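You operate a simulated robot arm through the tools that you are given. There is no shell and no other tool.

You are at the controls of a simulated robot arm. One attempt, no reset.

Task
Release the long mould's clamps from the ends inward, middle one last.
Fine: two stand open already; on each side the outer clamp comes off before the inner one.

The check looks at the end state, three seconds after you hand in, the way a careful person would. Anything else that was tipped, shoved, dropped, spilled or broken makes it a failure.

Robot
A 6-joint arm with a two-finger parallel gripper, fixed in place. Base frame: the origin is at the foot of the arm, x ahead of it, y to its left, z up. Units: cm, degrees, N and s.
With the tool pointing down near the work surface it reaches from about 30 to 84 cm from the base axis. Its first joint turns from -115.0 to 115.0 degrees. Payload 3.43 kg.
The tool frame sits at the grasp point between the pads (the TCP): z along the fingers, y along the line on which they close. The tips reach 3.4 cm beyond it. Largest opening 12.8 cm; finger width 2.4, thickness 1.2; the body of the gripper, 4.8 by 13 cm, starts 9.6 cm behind the TCP.
Orientation is that of the tool frame in the base frame, as a unit quaternion [w, x, y, z]. With the fingers straight down and closing along the base's y, the tool's x points along the base's -x, its y along +y and its z along -z.

Tools
- The arm moves only by the tool apply_moves. Its argument "moves" is a list that holds one entry, the list of rows, each a list of 6 numbers: the shift along the tool's x, y, z in units of 250 mm (1.0 is 250 mm), then the turn, a rotation vector about the tool's x, y, z in units of 180 degrees (1.0 is 180 degrees). In form: [[[x, y, z, wx, wy, wz], ...]]. A call has 1 to 20 rows; each row is the pose to reach, as a shift and turn from the pose commanded when the call began, along the tool's axes at that moment. "fingers" is the opening, from 0 (shut) to 1 (fully open), set as the call begins (left out, the last holds). A call with a number of a shift or a turn outside -1 to 1 is refused whole. A row lasts 0.2 s, in which the tool goes at most 5 cm and 8.6 degrees; a call with a longer step from one row to the next is refused whole, and so is a gripper value outside its range. Where a pose cannot be reached the arm comes as near as it can. A force on the tool above 90 N (or 10 N above the force at the start of the call, whichever is more), or a blocked arm, ends the call early, and 0.2 s more pass. The fingers move at their own pace (about 10.8 cm/s each) and stop on an object; they squeeze with about 39 N. The grip force told is the motor's: it shows also when the fingers shut on nothing. Time passes only in rows, and 0.2 s behind the last, so rows that repeat a pose let the fingers close. It gives the time, the measured TCP pose, the force on the tool (base axes), the opening and the grip force at its end, in the units of the frame above (readings bear some noise), with the torque about the TCP (base axes, N m) and any sound that the robot's microphone picked up.
- Cameras (640 x 400 px; columns grow to the right, rows downward): "scene" is fixed at [4.91, -50.3, 163.45]; the picture's right is [0.84, -0.54, 0.00], its down [-0.15, -0.24, -0.96] and it looks along [0.52, 0.80, -0.28] (base axes); focal length 370 px, centre (320, 200). "wrist" rides on the gripper at [7.6, -1.1, -16] in the tool frame; the picture's right is [0.15, 0.99, 0.00], its down [-0.88, 0.13, -0.46] and it looks along [-0.45, 0.07, 0.89] (tool axes); focal length 234 px, centre (320, 200). There is no depth. A picture from a camera that has moved, and an enlarged one, comes with that camera's place and axes in the base frame and with its lens.
- get_image(camera): a new picture of that camera. The clock stands still meanwhile.
- lift_body(by): slides the trunk up (or, below 0, down) by that many cm; the arm rides with it, the base frame stays. It gives what a move gives, with no picture.
- zoom(camera, box): a new picture of the part [left, top, right, bottom] of that camera's present view, enlarged. The clock stands still meanwhile.
- sign_off(): hands the job in; it is judged then, once.

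Nothing tells you positions but the pictures and the camera data. Unless the task says otherwise, let go and move clear before handing in.

The tools are called after "Call:" as a command line: name --argument value ..., lists and objects as JSON in quotes. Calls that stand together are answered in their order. apply_moves: Moves the arm, as the interface text tells. Its arguments: {"type":"object","properties":{"moves":{"type":"array"},"fingers":{"type":"number"}},"required":["moves"]} The other tools are called the same way: lift_body (by) slides the trunk up or down; get_image (camera) takes a picture; zoom (camera, box) takes an enlarged picture of a part of a camera's view; sign_off () hands the job in.

At the start:

```text
time_s: 0.0
tool_pos: [39.55, 27.17, 138.28]
tcp_rot: [-0.001, 0.0, 1.0, 0.0]
wrist_force: [0.0, 0.1, -0.1]
ft_torque: [-0.01, 0.0, 0.0]
width: 12.76
grip_force: 0.1
trunk travel left (down, up): [-72.5, 6.5]
```

scene: 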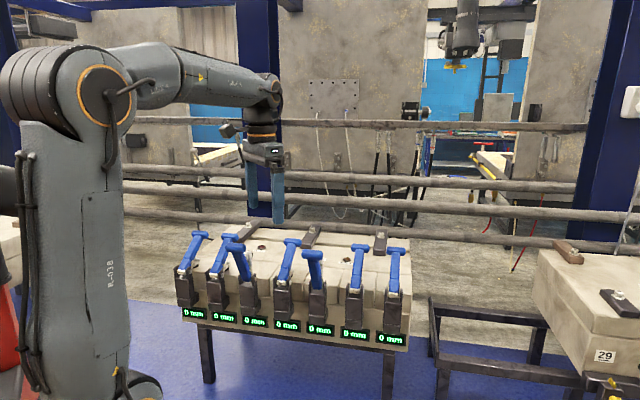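
wrist: 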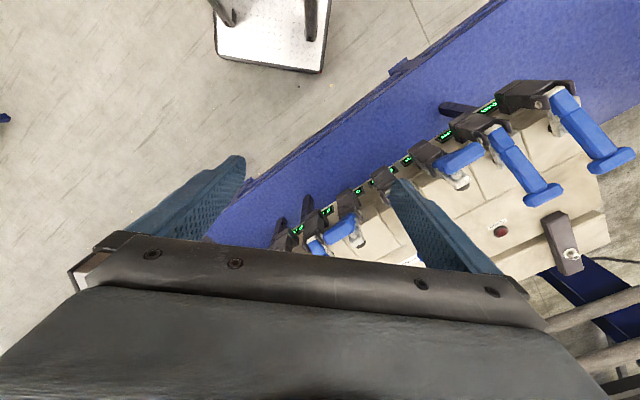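

I see a mould with seven blue-handled toggle clamps along its front edge; two handles (third and fifth from the left) look like they are standing up already. I'll zoom in first to learn the geometry.

Call:
zoom --camera "scene" --box '[160, 210, 420, 372]'

Call:
zoom --camera "wrist" --box '[260, 60, 640, 290]'

Call:
get_image --camera "wrist"

```text
2.46 times, centred on (290, 291) of scene
camera zoom: at [4.91, -50.3, 163.45], right [0.84, -0.54, 0.0], down [-0.15, -0.24, -0.96], along [0.52, 0.8, -0.28], focal length 910 px, centre (394, -24)
```

zoom: 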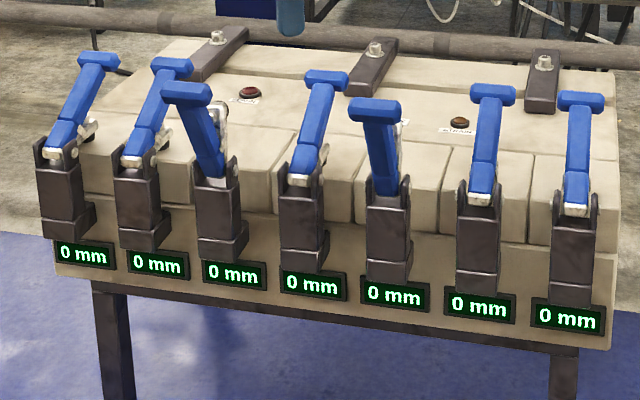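

```text
1.68 times, centred on (450, 175) of wrist
camera zoom: at [31.95, 26.16, 154.26], right [-0.15, 0.99, 0.0], down [0.88, 0.13, 0.46], along [0.45, 0.07, -0.89], focal length 394 px, centre (101, 242)
```

zoom: 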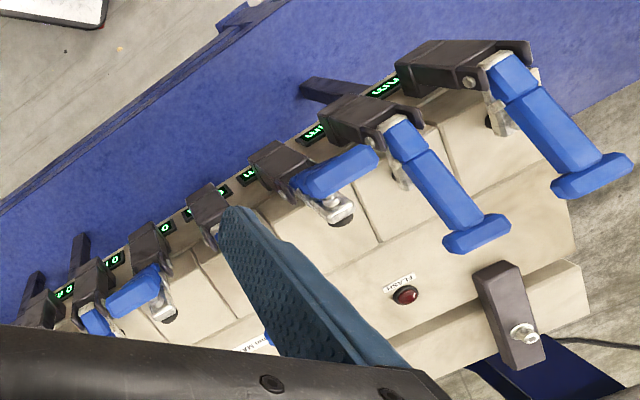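

```text
taken
camera wrist: at [31.95, 26.16, 154.26], right [-0.15, 0.99, 0.0], down [0.88, 0.13, 0.46], along [0.45, 0.07, -0.89], focal length 234 px, centre (320, 200)
```

wrist: 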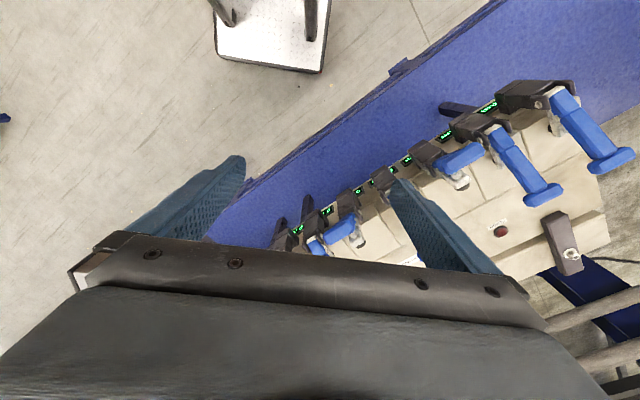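

The row of clamps runs diagonally at about 45° to the base axes, roughly 84 cm out. The closed handles lean outward over the mould, and numbers 3 and 5 are pulled back toward the robot, which I take as open. I'll lower the trunk a little for reach and turn the tool to face the row.

Call:
lift_body --by -15

Call:
apply_moves --moves '[[[0, 0, 0, 0, 0, -0.042], [0, 0, 0, 0, 0, -0.084], [0, 0, 0, 0, 0, -0.126], [0, 0, 0, 0, 0, -0.168], [0, 0, 0, 0, 0, -0.21], [0, 0, 0, 0, 0, -0.25], [0, 0, 0, 0, 0, -0.25]]]' --fingers 0

Call:
get_image --camera "wrist"

Call:
get_image --camera "scene"

```text
time_s: 1.8
tool_pos: [39.49, 27.19, 123.22]
tcp_rot: [0.0, 0.0, 1.0, 0.0]
wrist_force: [0.3, 0.3, -0.3]
ft_torque: [-0.02, 0.03, -0.01]
width: 12.81
grip_force: 0.1
trunk travel left (down, up): [-57.5, 21.5]
```

```text
time_s: 3.4
tool_pos: [39.58, 27.27, 123.34]
tcp_rot: [0.0, -0.384, 0.923, 0.0]
wrist_force: [-0.2, 0.5, -0.5]
ft_torque: [0.0, -0.02, -0.01]
width: 0.0
grip_force: 32.6
trunk travel left (down, up): [-57.5, 21.5]
```

```text
taken
camera wrist: at [35.0, 21.13, 139.27], right [-0.8, 0.59, 0.0], down [0.53, 0.72, 0.46], along [0.27, 0.37, -0.89], focal length 234 px, centre (320, 200)
```

wrist: 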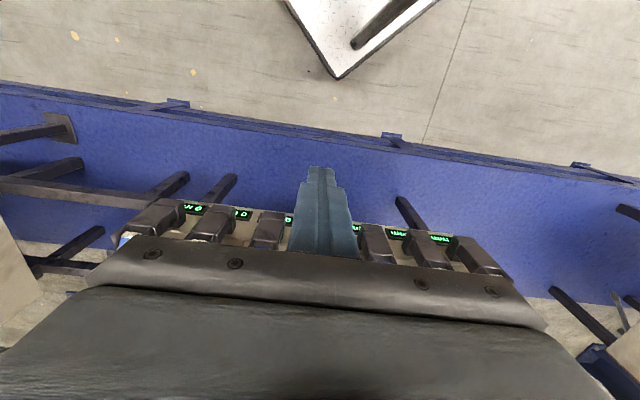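

```text
taken
```

scene: 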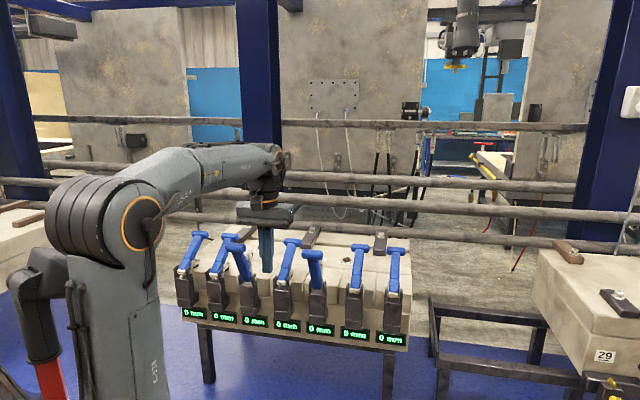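

The gripper hides the clamps in this orientation, so I'll roll the tool half a turn. That puts the wrist camera above the gripper when it tilts outward toward the row.

Call:
apply_moves --moves '[[[0, 0, 0, 0, 0, 0.0455], [0, 0, 0, 0, 0, 0.091], [0, 0, 0, 0, 0, 0.1365], [0, 0, 0, 0, 0, 0.182], [0, 0, 0, 0, 0, 0.2275], [0, 0, 0, 0, 0, 0.273], [0, 0, 0, 0, 0, 0.3185], [0, 0, 0, 0, 0, 0.364], [0, 0, 0, 0, 0, 0.4095], [0, 0, 0, 0, 0, 0.455], [0, 0, 0, 0, 0, 0.5]]]'

Call:
apply_moves --moves '[[[0, 0, 0, 0, 0, 0.0455], [0, 0, 0, 0, 0, 0.091], [0, 0, 0, 0, 0, 0.1365], [0, 0, 0, 0, 0, 0.182], [0, 0, 0, 0, 0, 0.2275], [0, 0, 0, 0, 0, 0.273], [0, 0, 0, 0, 0, 0.3185], [0, 0, 0, 0, 0, 0.364], [0, 0, 0, 0, 0, 0.4095], [0, 0, 0, 0, 0, 0.455], [0, 0, 0, 0, 0, 0.5]]]'

Call:
get_image --camera "wrist"

```text
time_s: 5.8
tool_pos: [39.59, 27.26, 123.27]
tcp_rot: [0.0, 0.384, 0.923, 0.0]
wrist_force: [-0.5, 0.5, -0.1]
ft_torque: [0.01, 0.02, 0.01]
width: 0.0
grip_force: 32.9
trunk travel left (down, up): [-57.5, 21.5]
```

```text
time_s: 8.2
tool_pos: [39.88, 26.71, 123.3]
tcp_rot: [-0.001, 0.923, 0.384, -0.001]
wrist_force: [0.8, -0.2, 0.7]
ft_torque: [0.0, -0.01, 0.04]
width: 0.0
grip_force: 33.4
out of reach, approached as far as the arm can: row 11
trunk travel left (down, up): [-57.5, 21.5]
```

```text
taken
camera wrist: at [44.59, 32.81, 139.27], right [0.8, -0.59, 0.0], down [-0.53, -0.72, 0.45], along [-0.27, -0.36, -0.89], focal length 234 px, centre (320, 200)
```

wrist: 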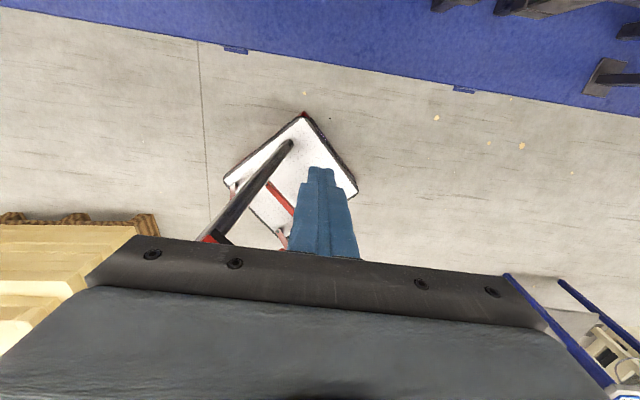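

Now I'll tilt the tool outward so the wrist camera looks across the row from above.

Call:
apply_moves --moves '[[[0, 0, -0.02, 0, 0.044, 0], [0, -0.02, -0.04, 0, 0.088, 0], [0, -0.04, -0.06, 0, 0.132, 0], [0, -0.06, -0.08, 0, 0.176, 0], [0, -0.08, -0.1, 0, 0.22, 0], [0, -0.1, -0.12, 0, 0.264, 0], [0, -0.12, -0.12, 0, 0.308, 0], [0, -0.14, -0.12, 0, 0.352, 0], [0, -0.16, -0.12, 0, 0.396, 0], [0, -0.16, -0.12, 0, 0.42, 0], [0, -0.16, -0.12, 0, 0.42, 0]]]'

Call:
get_image --camera "wrist"

Call:
get_image --camera "scene"

```text
time_s: 10.6
tool_pos: [42.77, 36.23, 119.37]
tcp_rot: [-0.206, 0.69, 0.404, 0.564]
wrist_force: [3.0, -2.3, 1.8]
ft_torque: [-0.01, 0.32, 0.37]
width: 0.0
grip_force: 32.7
out of reach, approached as far as the arm can: row 4, 5, 6, 7, 8, 9, 10, 11
trunk travel left (down, up): [-57.5, 21.5]
```

```text
taken
camera wrist: at [32.38, 27.48, 130.87], right [0.79, -0.54, 0.31], down [-0.21, -0.7, -0.68], along [0.58, 0.47, -0.66], focal length 234 px, centre (320, 200)
```

wrist: 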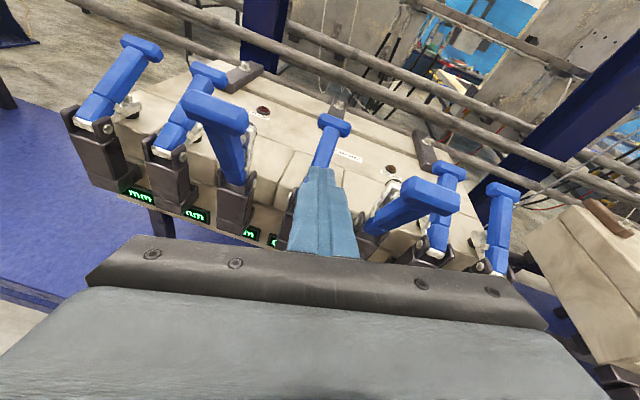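

```text
taken
```

scene: 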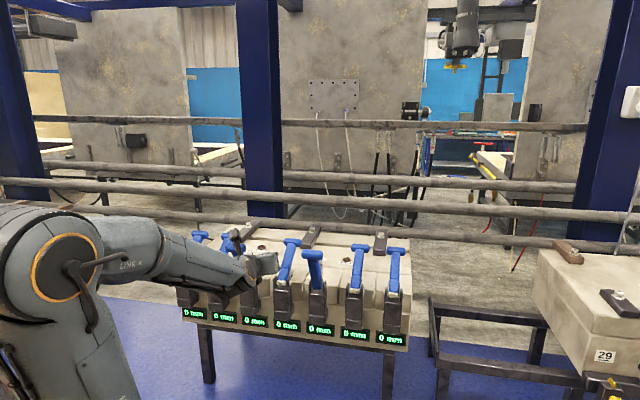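

This view shows the clamps clearly: 3 and 5 are pulled back toward the robot, the others lean over the mould. I'll zoom in to learn the handle and body geometry.

Call:
zoom --camera "wrist" --box '[50, 20, 290, 250]'

Call:
zoom --camera "wrist" --box '[290, 90, 550, 290]'

Call:
zoom --camera "scene" --box '[170, 220, 290, 330]'

Call:
zoom --camera "scene" --box '[280, 225, 430, 355]'

```text
1.74 times, centred on (170, 135) of wrist
camera zoom: at [32.38, 27.48, 130.87], right [0.79, -0.54, 0.31], down [-0.21, -0.7, -0.68], along [0.58, 0.47, -0.66], focal length 407 px, centre (581, 313)
```

zoom: 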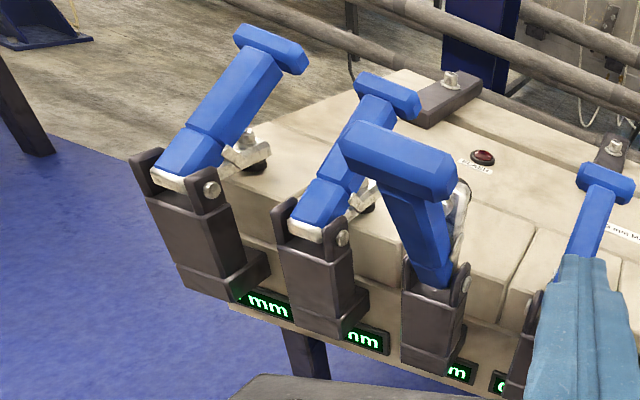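

```text
2.00 times, centred on (420, 190) of wrist
camera zoom: at [32.38, 27.48, 130.87], right [0.79, -0.54, 0.31], down [-0.21, -0.7, -0.68], along [0.58, 0.47, -0.66], focal length 468 px, centre (120, 220)
```

zoom: 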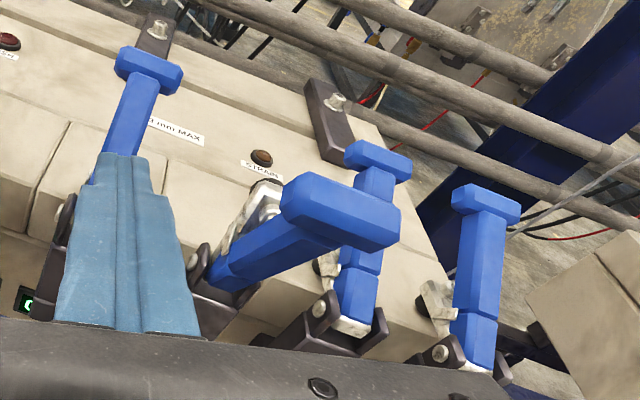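

```text
3.64 times, centred on (230, 275) of scene
camera zoom: at [4.91, -50.3, 163.45], right [0.84, -0.54, 0.0], down [-0.15, -0.24, -0.96], along [0.52, 0.8, -0.28], focal length 1344 px, centre (647, -73)
```

zoom: 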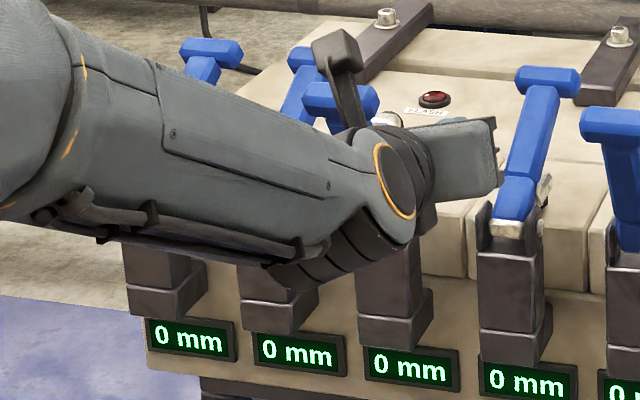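

```text
3.08 times, centred on (355, 290) of scene
camera zoom: at [4.91, -50.3, 163.45], right [0.84, -0.54, 0.0], down [-0.15, -0.24, -0.96], along [0.52, 0.8, -0.28], focal length 1137 px, centre (212, -77)
```

zoom: 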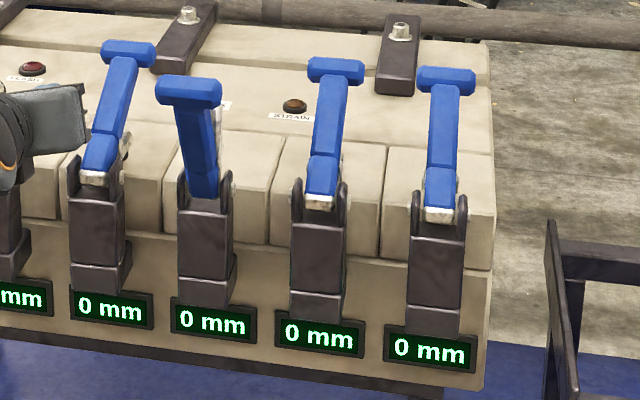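

Geometry so far: handle pivots sit about 70 cm out at z≈102, closed T-grips about 84 cm out at z≈113, open T-grips about 63 cm out at z≈118, with clamps spaced about 12 cm. The roll limit got in the way here, so I'll undo that tilt, raise the trunk again and go back to the natural roll.

Call:
apply_moves --moves '[[[-0.0116, 0.016, 0.003, 0, -0.042, 0], [-0.0232, 0.032, 0.006, 0, -0.084, 0], [-0.0348, 0.048, 0.009, 0, -0.126, 0], [-0.0464, 0.064, 0.012, 0, -0.168, 0], [-0.058, 0.08, 0.015, 0, -0.21, 0], [-0.0696, 0.096, 0.018, 0, -0.252, 0], [-0.0812, 0.112, 0.021, 0, -0.294, 0], [-0.0928, 0.128, 0.024, 0, -0.336, 0], [-0.1044, 0.144, 0.027, 0, -0.378, 0], [-0.116, 0.16, 0.03, 0, -0.42, 0], [-0.116, 0.16, 0.03, 0, -0.42, 0]]]'

```text
time_s: 12.9
tool_pos: [47.41, 32.2, 117.42]
tcp_rot: [-0.001, 0.924, 0.384, -0.002]
wrist_force: [0.6, 1.0, -0.3]
ft_torque: [0.03, 0.0, 0.01]
width: 0.0
grip_force: 33.3
out of reach, approached as far as the arm can: row 1, 2, 3
trunk travel left (down, up): [-57.5, 21.5]
```

The tool is vertical again but a bit further out than intended. I'll back away, roll back to the natural orientation and then raise the trunk.

Call:
apply_moves --moves '[[[-0.08, 0, -0.06, 0, 0, -0.0455], [-0.16, 0, -0.12, 0, 0, -0.091], [-0.24, 0, -0.18, 0, 0, -0.1365], [-0.32, 0, -0.24, 0, 0, -0.182], [-0.32, 0, -0.24, 0, 0, -0.2275], [-0.32, 0, -0.24, 0, 0, -0.273], [-0.32, 0, -0.24, 0, 0, -0.3185], [-0.32, 0, -0.24, 0, 0, -0.364], [-0.32, 0, -0.24, 0, 0, -0.4095], [-0.32, 0, -0.24, 0, 0, -0.455], [-0.32, 0, -0.24, 0, 0, -0.5]]]'

Call:
apply_moves --moves '[[[0, 0, 0, 0, 0, -0.0455], [0, 0, 0, 0, 0, -0.091], [0, 0, 0, 0, 0, -0.1365], [0, 0, 0, 0, 0, -0.182], [0, 0, 0, 0, 0, -0.2275], [0, 0, 0, 0, 0, -0.273], [0, 0, 0, 0, 0, -0.3185], [0, 0, 0, 0, 0, -0.364], [0, 0, 0, 0, 0, -0.4095], [0, 0, 0, 0, 0, -0.455], [0, 0, 0, 0, 0, -0.5]]]'

Call:
lift_body --by 15

```text
time_s: 15.3
tool_pos: [41.94, 26.52, 123.59]
tcp_rot: [0.0, 0.382, 0.924, 0.0]
wrist_force: [-0.7, 0.3, -0.6]
ft_torque: [0.03, 0.01, 0.01]
width: 0.0
grip_force: 33.3
trunk travel left (down, up): [-57.5, 21.5]
```

```text
time_s: 17.8
tool_pos: [41.77, 26.57, 123.52]
tcp_rot: [0.0, -0.383, 0.924, 0.0]
wrist_force: [-0.2, -0.4, -0.2]
ft_torque: [0.01, 0.02, -0.02]
width: 0.0
grip_force: 33.4
trunk travel left (down, up): [-57.5, 21.5]
```

```text
time_s: 19.5
tool_pos: [41.85, 26.54, 138.5]
tcp_rot: [0.001, -0.383, 0.924, 0.0]
wrist_force: [0.0, -0.3, 0.3]
ft_torque: [-0.01, -0.03, -0.02]
width: 0.0
grip_force: 32.5
trunk travel left (down, up): [-72.5, 6.5]
```

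Tool is back in the natural roll. Now I'll open the fingers part way, tilt outward 50° and move sideways toward clamp 1 (far left end).

Call:
apply_moves --moves '[[[0, 0.088, 0, 0, -0.0278, 0], [0, 0.176, 0, 0, -0.0556, 0], [0, 0.264, 0, 0, -0.0833, 0], [0, 0.352, 0, 0, -0.1111, 0], [0, 0.44, 0, 0, -0.1389, 0], [0, 0.528, 0, 0, -0.1667, 0], [0, 0.616, 0, 0, -0.1944, 0], [0, 0.704, 0, 0, -0.2222, 0], [0, 0.792, 0, 0, -0.25, 0], [0, 0.88, 0, 0, -0.2778, 0], [0, 0.88, 0, 0, -0.2778, 0]]]' --fingers 0.68

Call:
get_image --camera "wrist"

Call:
get_image --camera "scene"

```text
time_s: 21.9
tool_pos: [26.83, 43.93, 138.03]
tcp_rot: [0.39, -0.347, 0.837, 0.162]
wrist_force: [0.0, -0.7, 0.3]
ft_torque: [-0.04, 0.0, 0.03]
width: 8.73
grip_force: 0.0
out of reach, approached as far as the arm can: row 8, 9, 10, 11
trunk travel left (down, up): [-72.5, 6.5]
```

```text
taken
camera wrist: at [15.63, 31.09, 142.54], right [-0.77, 0.63, -0.11], down [0.06, 0.25, 0.97], along [0.64, 0.73, -0.23], focal length 234 px, centre (320, 200)
```

wrist: 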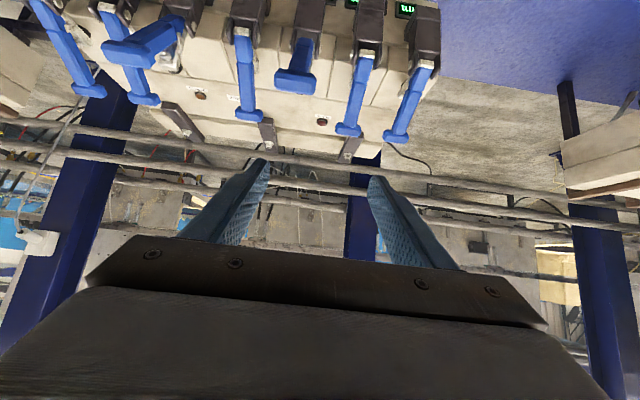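

```text
taken
```

scene: 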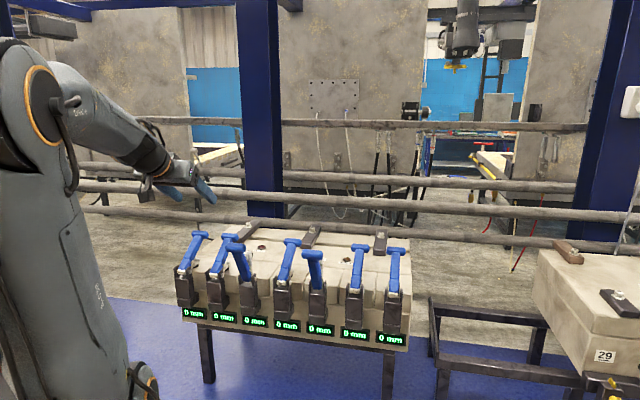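

The picture from below matches my triangulation. Now I'll move to a standoff about 20 cm short of clamp 1's T-grip.

Call:
apply_moves --moves '[[[-0.0125, 0.097, 0.11, 0, 0, 0], [-0.025, 0.194, 0.22, 0, 0, 0], [-0.0375, 0.291, 0.33, 0, 0, 0], [-0.05, 0.388, 0.44, 0, 0, 0], [-0.0625, 0.485, 0.55, 0, 0, 0], [-0.075, 0.582, 0.66, 0, 0, 0], [-0.0875, 0.679, 0.77, 0, 0, 0], [-0.1, 0.776, 0.884, 0, 0, 0], [-0.1, 0.776, 0.884, 0, 0, 0]]]'

Call:
get_image --camera "wrist"

Call:
get_image --camera "scene"

```text
time_s: 23.9
tool_pos: [26.56, 70.86, 125.6]
tcp_rot: [0.391, -0.345, 0.838, 0.16]
wrist_force: [0.4, -0.7, -0.2]
ft_torque: [-0.01, -0.01, -0.01]
width: 8.7
grip_force: 0.1
trunk travel left (down, up): [-72.5, 6.5]
```

```text
taken
camera wrist: at [15.17, 57.93, 130.19], right [-0.76, 0.64, -0.11], down [0.06, 0.24, 0.97], along [0.64, 0.73, -0.23], focal length 234 px, centre (320, 200)
```

wrist: 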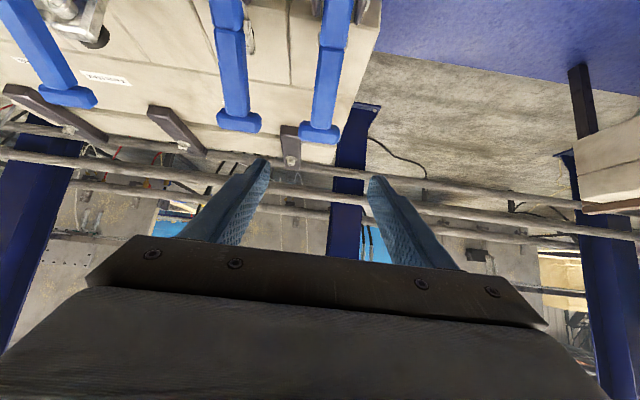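

```text
taken
```

scene: 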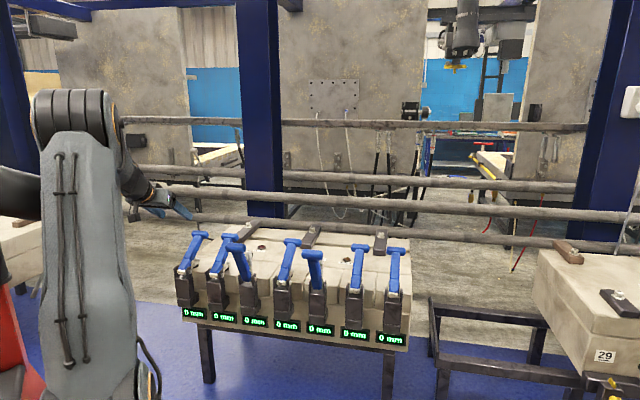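

I'm at the standoff, and clamp 1's T-grip sits centred between the fingers. I'll zoom in to refine its position.

Call:
zoom --camera "wrist" --box '[200, 40, 400, 190]'

Call:
zoom --camera "scene" --box '[130, 190, 250, 265]'

```text
2.67 times, centred on (300, 115) of wrist
camera zoom: at [15.17, 57.93, 130.19], right [-0.76, 0.64, -0.11], down [0.06, 0.24, 0.97], along [0.64, 0.73, -0.23], focal length 624 px, centre (373, 427)
```

zoom: 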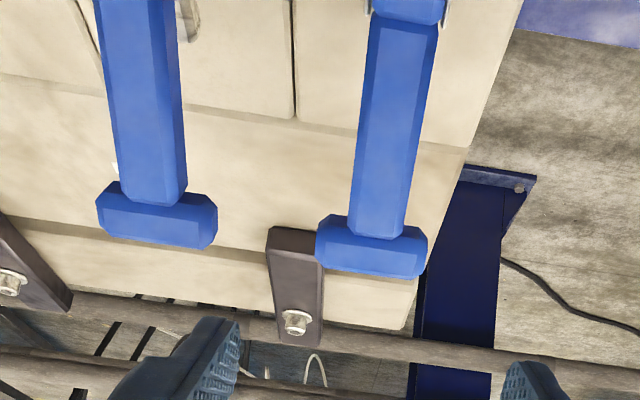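

```text
5.33 times, centred on (190, 228) of scene
camera zoom: at [4.91, -50.3, 163.45], right [0.84, -0.54, 0.0], down [-0.15, -0.24, -0.96], along [0.52, 0.8, -0.28], focal length 1970 px, centre (1013, 53)
```

zoom: 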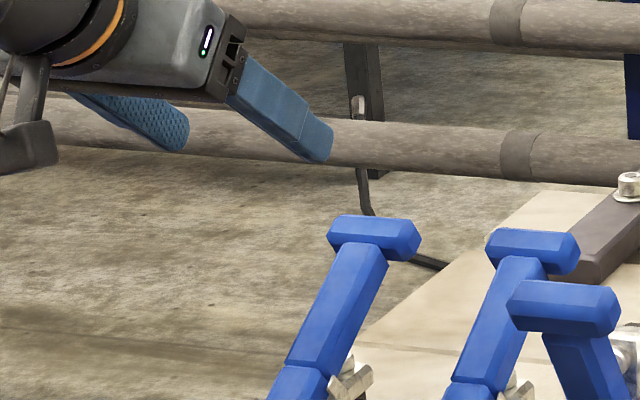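

Refined: clamp 1's T-grip is centred near (37.1, 81.0, 112.4). I'll advance along the finger direction to 6 cm short and check the alignment.

Call:
apply_moves --moves '[[[0.01, -0.002, 0.14, 0, 0, 0], [0.02, -0.005, 0.28, 0, 0, 0], [0.025, -0.008, 0.42, 0, 0, 0], [0.029, -0.008, 0.546, 0, 0, 0], [0.029, -0.008, 0.546, 0, 0, 0]]]'

Call:
get_image --camera "wrist"

Call:
zoom --camera "scene" --box '[130, 190, 250, 265]'

```text
time_s: 25.1
tool_pos: [33.42, 77.68, 116.24]
tcp_rot: [0.391, -0.346, 0.838, 0.161]
wrist_force: [0.4, -0.1, -1.1]
ft_torque: [-0.01, 0.01, -0.01]
width: 8.7
grip_force: 0.1
trunk travel left (down, up): [-72.5, 6.5]
```

```text
taken
camera wrist: at [22.18, 64.86, 120.75], right [-0.77, 0.63, -0.11], down [0.06, 0.25, 0.97], along [0.64, 0.73, -0.23], focal length 234 px, centre (320, 200)
```

wrist: 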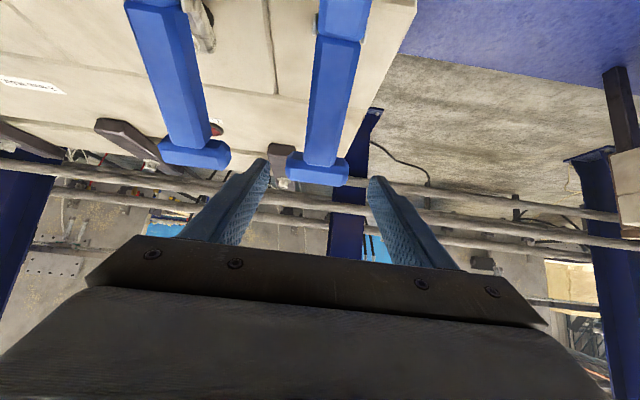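

```text
5.33 times, centred on (190, 228) of scene
camera zoom: at [4.91, -50.3, 163.45], right [0.84, -0.54, 0.0], down [-0.15, -0.24, -0.96], along [0.52, 0.8, -0.28], focal length 1970 px, centre (1013, 53)
```

zoom: 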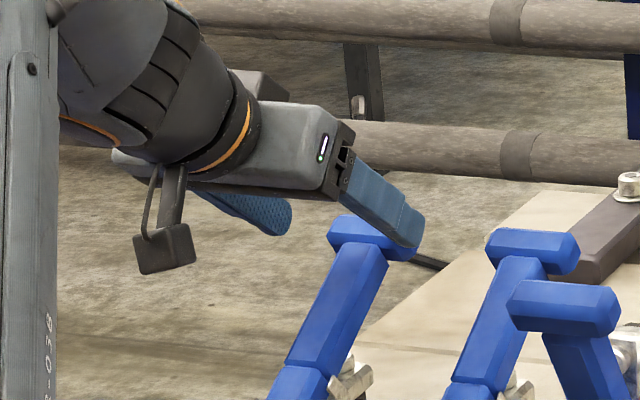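

Alignment is good; the T-grip is centred between the fingers. I'll go the last 6 cm and close on it.

Call:
apply_moves --moves '[[[-0.003, -0.003, 0.1, 0, 0, 0], [-0.006, -0.006, 0.18, 0, 0, 0], [-0.01, -0.008, 0.25, 0, 0, 0], [-0.01, -0.008, 0.25, 0, 0, 0]]]'

Call:
get_image --camera "wrist"

Call:
zoom --camera "scene" --box '[130, 190, 250, 265]'

```text
time_s: 26.1
tool_pos: [37.16, 81.06, 112.68]
tcp_rot: [0.39, -0.347, 0.837, 0.162]
wrist_force: [-0.2, -0.5, -0.1]
ft_torque: [0.0, 0.01, -0.01]
width: 8.69
grip_force: 0.2
trunk travel left (down, up): [-72.5, 6.5]
```

```text
taken
camera wrist: at [25.94, 68.21, 117.05], right [-0.77, 0.63, -0.11], down [0.06, 0.25, 0.97], along [0.64, 0.73, -0.23], focal length 234 px, centre (320, 200)
```

wrist: 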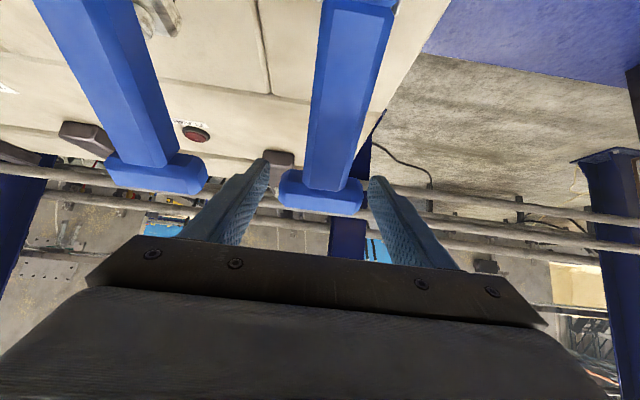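

```text
5.33 times, centred on (190, 228) of scene
camera zoom: at [4.91, -50.3, 163.45], right [0.84, -0.54, 0.0], down [-0.15, -0.24, -0.96], along [0.52, 0.8, -0.28], focal length 1970 px, centre (1013, 53)
```

zoom: 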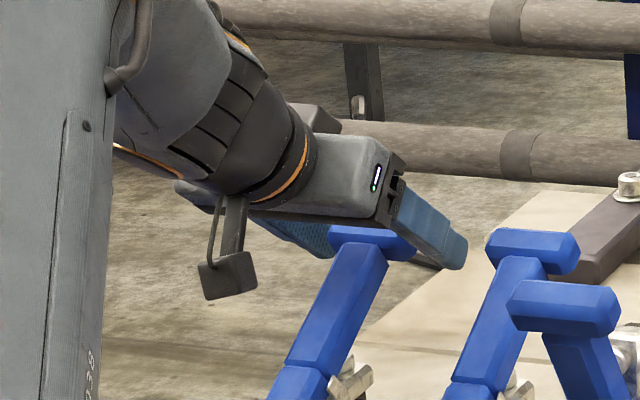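

The T-grip is right at the grasp point. Closing the fingers now.

Call:
apply_moves --moves '[[[0, 0, 0, 0, 0, 0], [0, 0, 0, 0, 0, 0], [0, 0, 0, 0, 0, 0], [0, 0, 0, 0, 0, 0]]]' --fingers 0

Call:
get_image --camera "wrist"

```text
time_s: 27.1
tool_pos: [37.31, 81.0, 112.68]
tcp_rot: [0.391, -0.347, 0.837, 0.162]
wrist_force: [0.0, 4.1, -0.5]
ft_torque: [0.48, 0.11, 0.24]
width: 6.2
grip_force: 45.1
trunk travel left (down, up): [-72.5, 6.5]
```

```text
taken
camera wrist: at [25.9, 68.24, 117.05], right [-0.77, 0.63, -0.11], down [0.06, 0.25, 0.97], along [0.64, 0.73, -0.23], focal length 234 px, centre (320, 200)
```

wrist: 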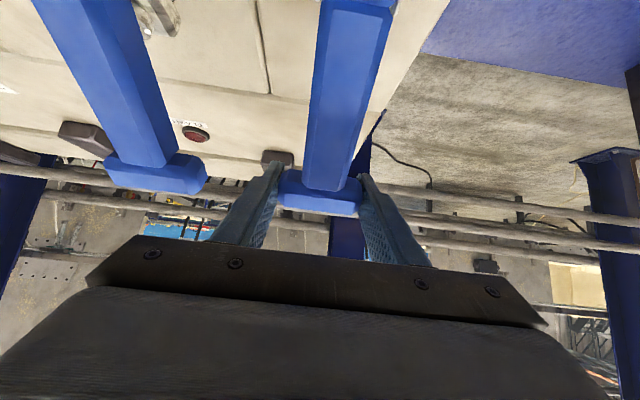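

Grip is firm at 6.2 cm width. Now I'll pull the handle up and inward along an arc about its pivot, a first 20° with the tool turning along, and watch the forces.

Call:
apply_moves --moves '[[[-0.0086, 0, -0.0464, 0, -0.0133, 0], [-0.0138, 0, -0.0931, 0, -0.0267, 0], [-0.0156, 0, -0.14, 0, -0.04, 0], [-0.0143, 0, -0.187, 0, -0.0533, 0], [-0.0099, 0, -0.234, 0, -0.0667, 0]]]'

Call:
get_image --camera "wrist"

Call:
zoom --camera "scene" --box '[130, 190, 290, 340]'

```text
time_s: 28.3
tool_pos: [34.27, 78.23, 116.9]
tcp_rot: [0.477, -0.328, 0.791, 0.199]
wrist_force: [4.8, 17.3, 17.0]
ft_torque: [0.25, -1.08, -0.61]
width: 6.19
grip_force: 44.8
trunk travel left (down, up): [-72.5, 6.5]
```

```text
taken
camera wrist: at [22.53, 64.89, 117.59], right [-0.75, 0.65, -0.13], down [-0.09, 0.1, 0.99], along [0.66, 0.75, -0.01], focal length 234 px, centre (320, 200)
```

wrist: 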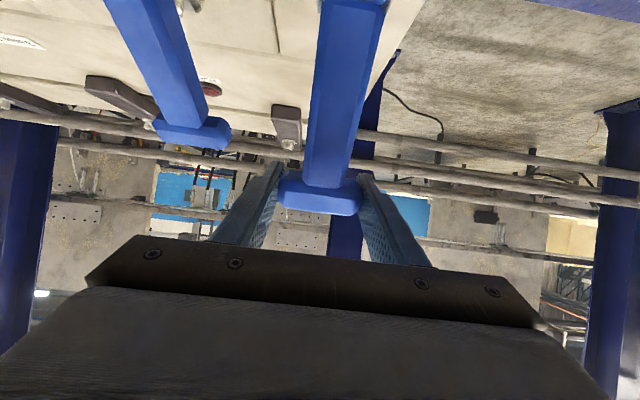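

```text
2.67 times, centred on (210, 265) of scene
camera zoom: at [4.91, -50.3, 163.45], right [0.84, -0.54, 0.0], down [-0.15, -0.24, -0.96], along [0.52, 0.8, -0.28], focal length 985 px, centre (613, 27)
```

zoom: 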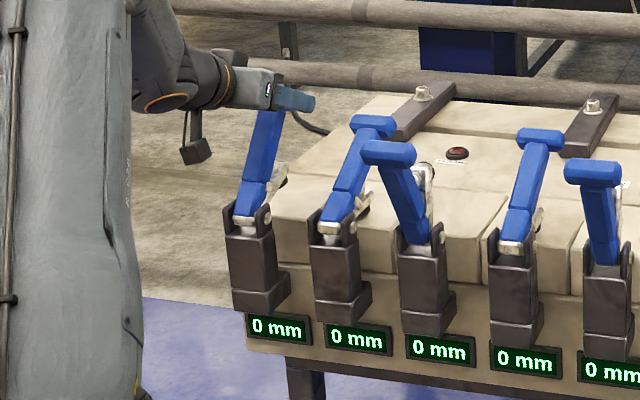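

The handle follows the fingers; most of the force is radial, so the pivot is slightly higher than assumed (about z=104, radius 15.8). I'll continue with the corrected arc up past vertical.

Call:
apply_moves --moves '[[[-0.0196, 0, -0.0526, 0, -0.017, 0], [-0.0186, 0, -0.1185, 0, -0.037, 0], [-0.0107, 0, -0.1845, 0, -0.057, 0], [0.004, 0, -0.2488, 0, -0.077, 0], [0.0259, 0, -0.3114, 0, -0.097, 0], [0.0537, 0, -0.3714, 0, -0.117, 0]]]'

Call:
zoom --camera "scene" --box '[130, 190, 290, 340]'

```text
time_s: 29.7
tool_pos: [28.18, 72.05, 119.77]
tcp_rot: [0.613, -0.287, 0.691, 0.252]
wrist_force: [-33.0, 36.8, 7.8]
ft_torque: [1.29, 0.37, 0.85]
width: 6.21
grip_force: 44.9
trunk travel left (down, up): [-72.5, 6.5]
```

```text
2.67 times, centred on (210, 265) of scene
camera zoom: at [4.91, -50.3, 163.45], right [0.84, -0.54, 0.0], down [-0.15, -0.24, -0.96], along [0.52, 0.8, -0.28], focal length 985 px, centre (613, 27)
```

zoom: 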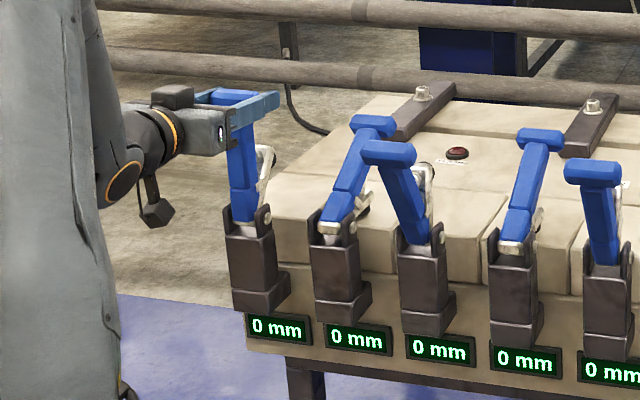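

The handle is now about upright; there's a ~50 N sideways force, so the clamp plane is very slightly off my line. I'll shift 1.5 mm sideways to relax it before going on.

Call:
apply_moves --moves '[[[0, 0.003, 0, 0, 0, 0], [0, 0.006, 0, 0, 0, 0], [0, 0.006, 0, 0, 0, 0]]]'

```text
time_s: 30.5
tool_pos: [27.99, 72.1, 119.65]
tcp_rot: [0.614, -0.286, 0.691, 0.251]
wrist_force: [-30.0, 37.2, 5.9]
ft_torque: [1.32, 0.01, 0.51]
width: 6.17
grip_force: 45.2
trunk travel left (down, up): [-72.5, 6.5]
```

Call:
get_image --camera "wrist"

Call:
zoom --camera "scene" --box '[160, 210, 240, 280]'

```text
taken
camera wrist: at [17.01, 59.42, 114.08], right [-0.71, 0.69, -0.15], down [-0.34, -0.15, 0.93], along [0.62, 0.71, 0.34], focal length 234 px, centre (320, 200)
```

wrist: 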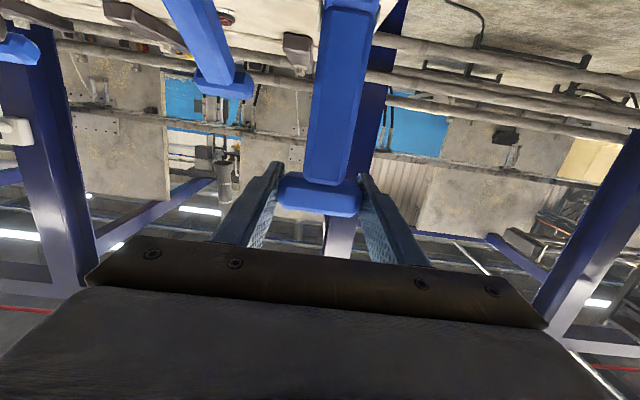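

```text
5.71 times, centred on (200, 245) of scene
camera zoom: at [4.91, -50.3, 163.45], right [0.84, -0.54, 0.0], down [-0.15, -0.24, -0.96], along [0.52, 0.8, -0.28], focal length 2111 px, centre (1006, -57)
```

zoom: 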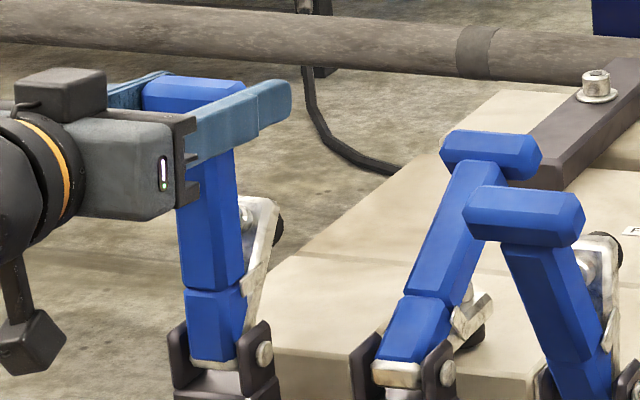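

The T-grip is still well held and the clamp arm has lifted off the mould. I'll continue the arc to the open position with a little more sideways relief.

Call:
apply_moves --moves '[[[0.0115, 0.004, -0.0651, 0, -0.02, 0], [0.0294, 0.008, -0.1294, 0, -0.04, 0], [0.0541, 0.012, -0.191, 0, -0.06, 0]]]'

Call:
zoom --camera "scene" --box '[130, 190, 290, 340]'

```text
time_s: 31.2
tool_pos: [26.58, 70.38, 119.48]
tcp_rot: [0.666, -0.267, 0.642, 0.269]
wrist_force: [-68.1, 48.4, 8.8]
ft_torque: [-0.35, 1.97, 1.53]
width: 6.22
grip_force: 44.8
trunk travel left (down, up): [-72.5, 6.5]
stopped in row 3: the force on the tool passed its limit at 93 N (the readings are from after the stop); the commanded pose is now the measured one
```

```text
2.67 times, centred on (210, 265) of scene
camera zoom: at [4.91, -50.3, 163.45], right [0.84, -0.54, 0.0], down [-0.15, -0.24, -0.96], along [0.52, 0.8, -0.28], focal length 985 px, centre (613, 27)
```

zoom: 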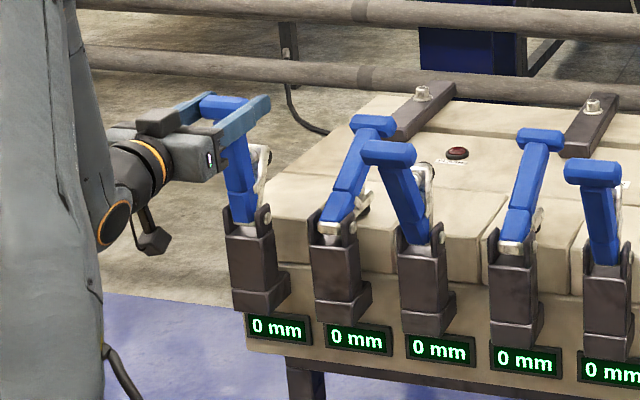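

The force limit stopped the move, mostly on a sideways load of about 80 N. I'll hold still, read again, and test small sideways shifts to find which direction relieves it.

Call:
apply_moves --moves '[[[0, 0, 0, 0, 0, 0], [0, 0, 0, 0, 0, 0]]]'

Call:
apply_moves --moves '[[[0, -0.006, 0, 0, 0, 0], [0, -0.012, 0, 0, 0, 0], [0, -0.012, 0, 0, 0, 0]]]'

```text
time_s: 31.8
tool_pos: [26.49, 66.7, 122.74]
tcp_rot: [0.671, -0.248, 0.628, 0.307]
wrist_force: [3.2, -1.7, 4.8]
ft_torque: [-0.38, 0.35, 0.21]
width: 4.9
grip_force: 3.9
trunk travel left (down, up): [-72.5, 6.5]
stopped in row 2: the arm was blocked; the commanded pose is now the measured one
```

```text
time_s: 32.2
tool_pos: [32.62, 44.35, 129.88]
tcp_rot: [0.711, -0.14, 0.627, 0.286]
wrist_force: [-0.5, 1.4, 0.5]
ft_torque: [-0.05, 0.13, -0.22]
width: 0.0
grip_force: 33.2
trunk travel left (down, up): [-72.5, 6.5]
stopped in row 1: the arm was blocked; the commanded pose is now the measured one
```

The arm slipped off and moved on its own, so something along the arm was blocked (likely a self-contact). I need to look before doing anything else.

Call:
get_image --camera "scene"

Call:
get_image --camera "wrist"

Call:
zoom --camera "scene" --box '[160, 210, 420, 372]'

```text
taken
```

scene: 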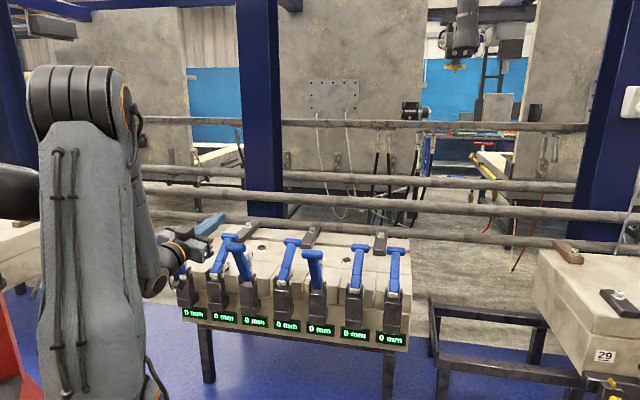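

```text
taken
camera wrist: at [20.7, 36.38, 119.38], right [-0.57, 0.82, 0.02], down [-0.49, -0.35, 0.8], along [0.66, 0.45, 0.6], focal length 234 px, centre (320, 200)
```

wrist: 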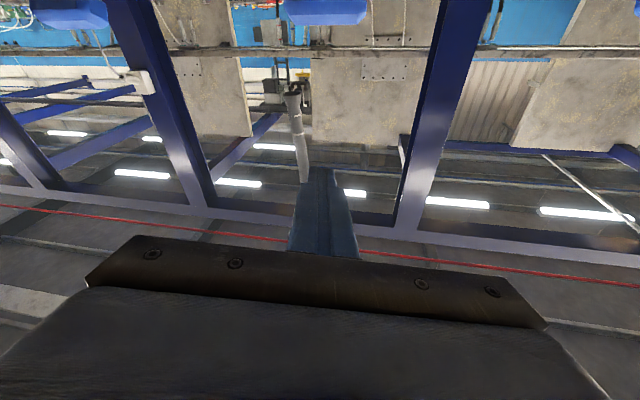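

```text
2.46 times, centred on (290, 291) of scene
camera zoom: at [4.91, -50.3, 163.45], right [0.84, -0.54, 0.0], down [-0.15, -0.24, -0.96], along [0.52, 0.8, -0.28], focal length 910 px, centre (394, -24)
```

zoom: 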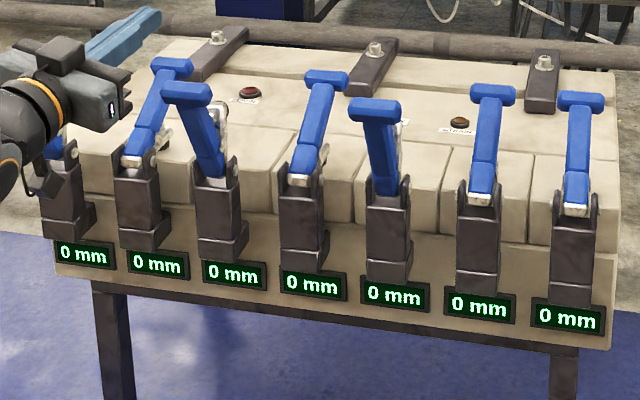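

The fingers slipped off and the hand swung back near the robot, with nothing visibly disturbed. I'll raise it and go back to the 50° tilt so I can see clamp 1.

Call:
apply_moves --moves '[[[-0.039, 0.006, 0.007, -0.0043, 0.0351, -0.008], [-0.078, 0.013, 0.014, -0.0087, 0.0703, -0.016], [-0.117, 0.019, 0.021, -0.013, 0.1054, -0.0239], [-0.156, 0.026, 0.028, -0.0174, 0.1405, -0.0319], [-0.194, 0.032, 0.035, -0.0217, 0.1756, -0.0399], [-0.233, 0.038, 0.042, -0.026, 0.2108, -0.0479], [-0.272, 0.045, 0.049, -0.0304, 0.2459, -0.0558], [-0.311, 0.051, 0.056, -0.0347, 0.281, -0.0638], [-0.311, 0.051, 0.056, -0.0347, 0.281, -0.0638]]]'

Call:
get_image --camera "scene"

Call:
get_image --camera "wrist"

```text
time_s: 34.2
tool_pos: [31.01, 52.4, 135.71]
tcp_rot: [0.379, -0.381, 0.829, 0.156]
wrist_force: [0.4, 0.2, 0.0]
ft_torque: [-0.12, 0.14, 0.05]
width: 0.0
grip_force: 32.9
trunk travel left (down, up): [-72.5, 6.5]
```

```text
taken
```

scene: 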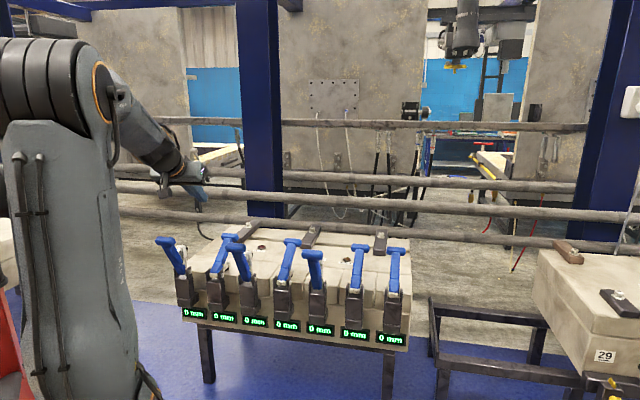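

```text
taken
camera wrist: at [20.49, 39.03, 140.63], right [-0.8, 0.58, -0.14], down [0.04, 0.29, 0.96], along [0.59, 0.76, -0.26], focal length 234 px, centre (320, 200)
```

wrist: 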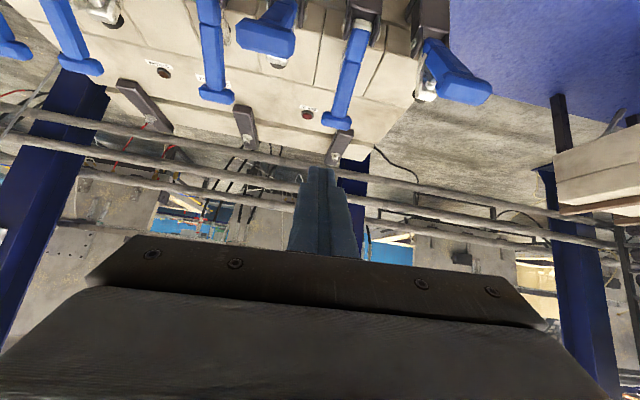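

Clamp 1 is now open, with its handle tilted back like numbers 3 and 5. I'll zoom in to confirm it matches and that the displays are still fine.

Call:
zoom --camera "scene" --box '[140, 210, 300, 340]'

Call:
zoom --camera "scene" --box '[280, 225, 430, 355]'

Call:
zoom --camera "wrist" --box '[180, 0, 500, 160]'

```text
3.08 times, centred on (220, 275) of scene
camera zoom: at [4.91, -50.3, 163.45], right [0.84, -0.54, 0.0], down [-0.15, -0.24, -0.96], along [0.52, 0.8, -0.28], focal length 1137 px, centre (628, -31)
```

zoom: 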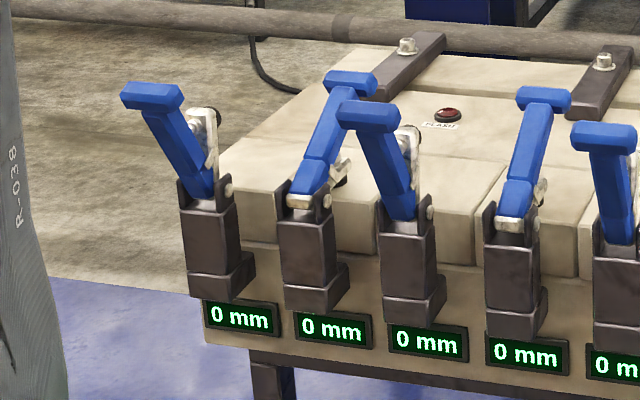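

```text
3.08 times, centred on (355, 290) of scene
camera zoom: at [4.91, -50.3, 163.45], right [0.84, -0.54, 0.0], down [-0.15, -0.24, -0.96], along [0.52, 0.8, -0.28], focal length 1137 px, centre (212, -77)
```

zoom: 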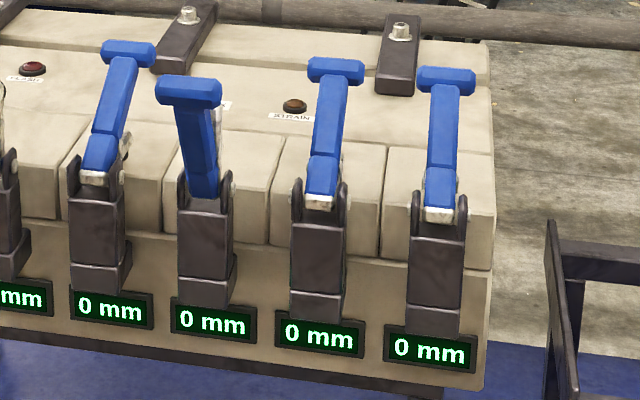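

```text
2.00 times, centred on (340, 80) of wrist
camera zoom: at [20.49, 39.03, 140.63], right [-0.8, 0.58, -0.14], down [0.04, 0.29, 0.96], along [0.59, 0.76, -0.26], focal length 468 px, centre (280, 440)
```

zoom: 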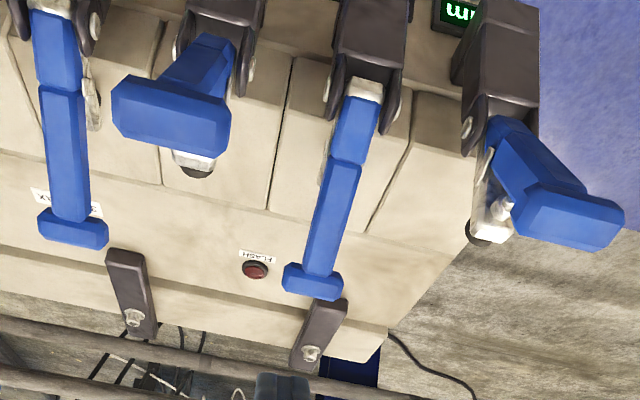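

Clamp 1 matches clamp 3's open position and nothing else changed. I'll keep the tool pitched more downward from now on to avoid the wrist problem, and move across toward the right end for clamp 7.

Call:
apply_moves --moves '[[[-0.016, -0.12, -0.024, 0.001, 0.02, 0.0043], [-0.032, -0.241, -0.049, 0.002, 0.04, 0.0085], [-0.049, -0.362, -0.073, 0.003, 0.061, 0.0128], [-0.065, -0.482, -0.098, 0.004, 0.081, 0.017], [-0.081, -0.603, -0.122, 0.005, 0.101, 0.0213], [-0.081, -0.603, -0.122, 0.005, 0.101, 0.0213]]]' --fingers 0.68

Call:
get_image --camera "scene"

```text
time_s: 35.8
tool_pos: [41.57, 41.47, 139.37]
tcp_rot: [0.241, -0.368, 0.893, 0.097]
wrist_force: [0.8, -0.8, 1.2]
ft_torque: [0.08, 0.04, 0.03]
width: 8.71
grip_force: 0.0
trunk travel left (down, up): [-72.5, 6.5]
stopped in row 6: the arm was blocked; the commanded pose is now the measured one
```

```text
taken
```

scene: 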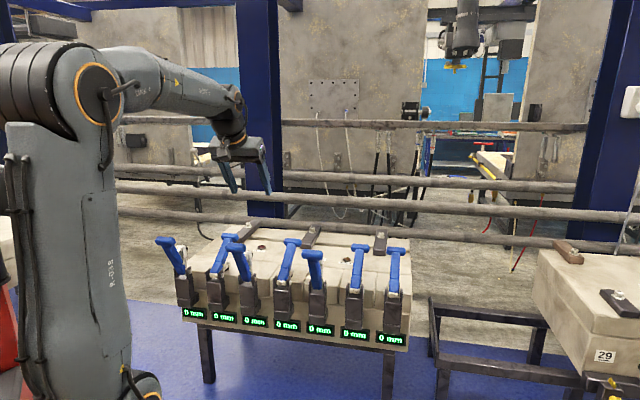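

The pose was reached, but a block was reported again. I'll hold still to see whether the arm is settled.

Call:
apply_moves --moves '[[[0, 0, 0, 0, 0, 0], [0, 0, 0, 0, 0, 0]]]'

Call:
zoom --camera "scene" --box '[0, 0, 320, 200]'

```text
time_s: 36.4
tool_pos: [41.75, 42.7, 138.8]
tcp_rot: [0.238, -0.37, 0.893, 0.093]
wrist_force: [-0.2, 2.1, -1.0]
ft_torque: [-0.15, -0.04, -0.08]
width: 8.7
grip_force: 0.0
trunk travel left (down, up): [-72.5, 6.5]
```

```text
2.00 times, centred on (160, 100) of scene
camera zoom: at [4.91, -50.3, 163.45], right [0.84, -0.54, 0.0], down [-0.15, -0.24, -0.96], along [0.52, 0.8, -0.28], focal length 739 px, centre (640, 400)
```

zoom: 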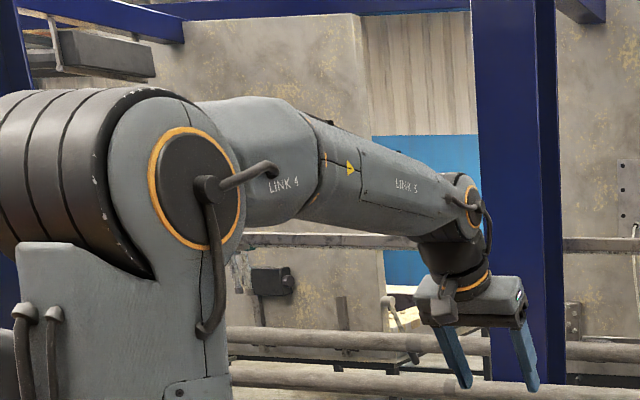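

The arm is settled now in a natural posture (wrist bending down from the forearm). I'll raise the trunk 5 cm for reach and traverse right toward clamp 7, high above the row.

Call:
lift_body --by 5

Call:
apply_moves --moves '[[[0, -0.12, 0, 0, 0, 0], [0, -0.25, 0, 0, 0, 0], [0, -0.38, 0, 0, 0, 0], [0, -0.51, 0, 0, 0, 0], [0, -0.64, 0, 0, 0, 0], [0, -0.77, 0, 0, 0, 0], [0, -0.88, 0, 0, 0, 0], [0, -0.88, 0, 0, 0, 0]]]'

Call:
get_image --camera "scene"

```text
time_s: 37.3
tool_pos: [41.63, 42.02, 144.21]
tcp_rot: [0.241, -0.369, 0.893, 0.096]
wrist_force: [-0.7, 0.5, 0.1]
ft_torque: [0.03, -0.03, 0.0]
width: 8.68
grip_force: 0.1
trunk travel left (down, up): [-77.5, 1.5]
```

```text
time_s: 39.1
tool_pos: [57.11, 26.31, 144.42]
tcp_rot: [0.241, -0.369, 0.892, 0.097]
wrist_force: [0.1, 0.0, -0.3]
ft_torque: [0.03, 0.03, 0.01]
width: 8.71
grip_force: 0.0
trunk travel left (down, up): [-77.5, 1.5]
```

```text
taken
```

scene: 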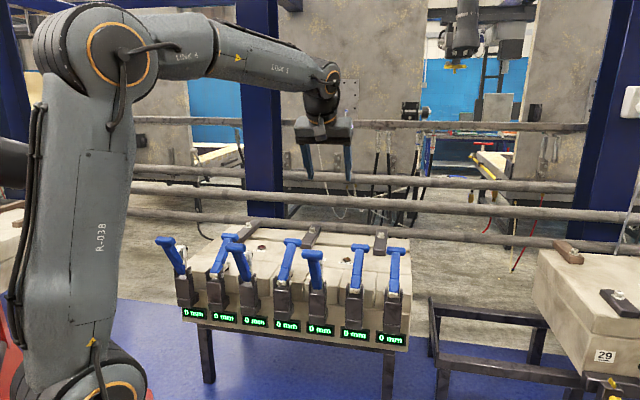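

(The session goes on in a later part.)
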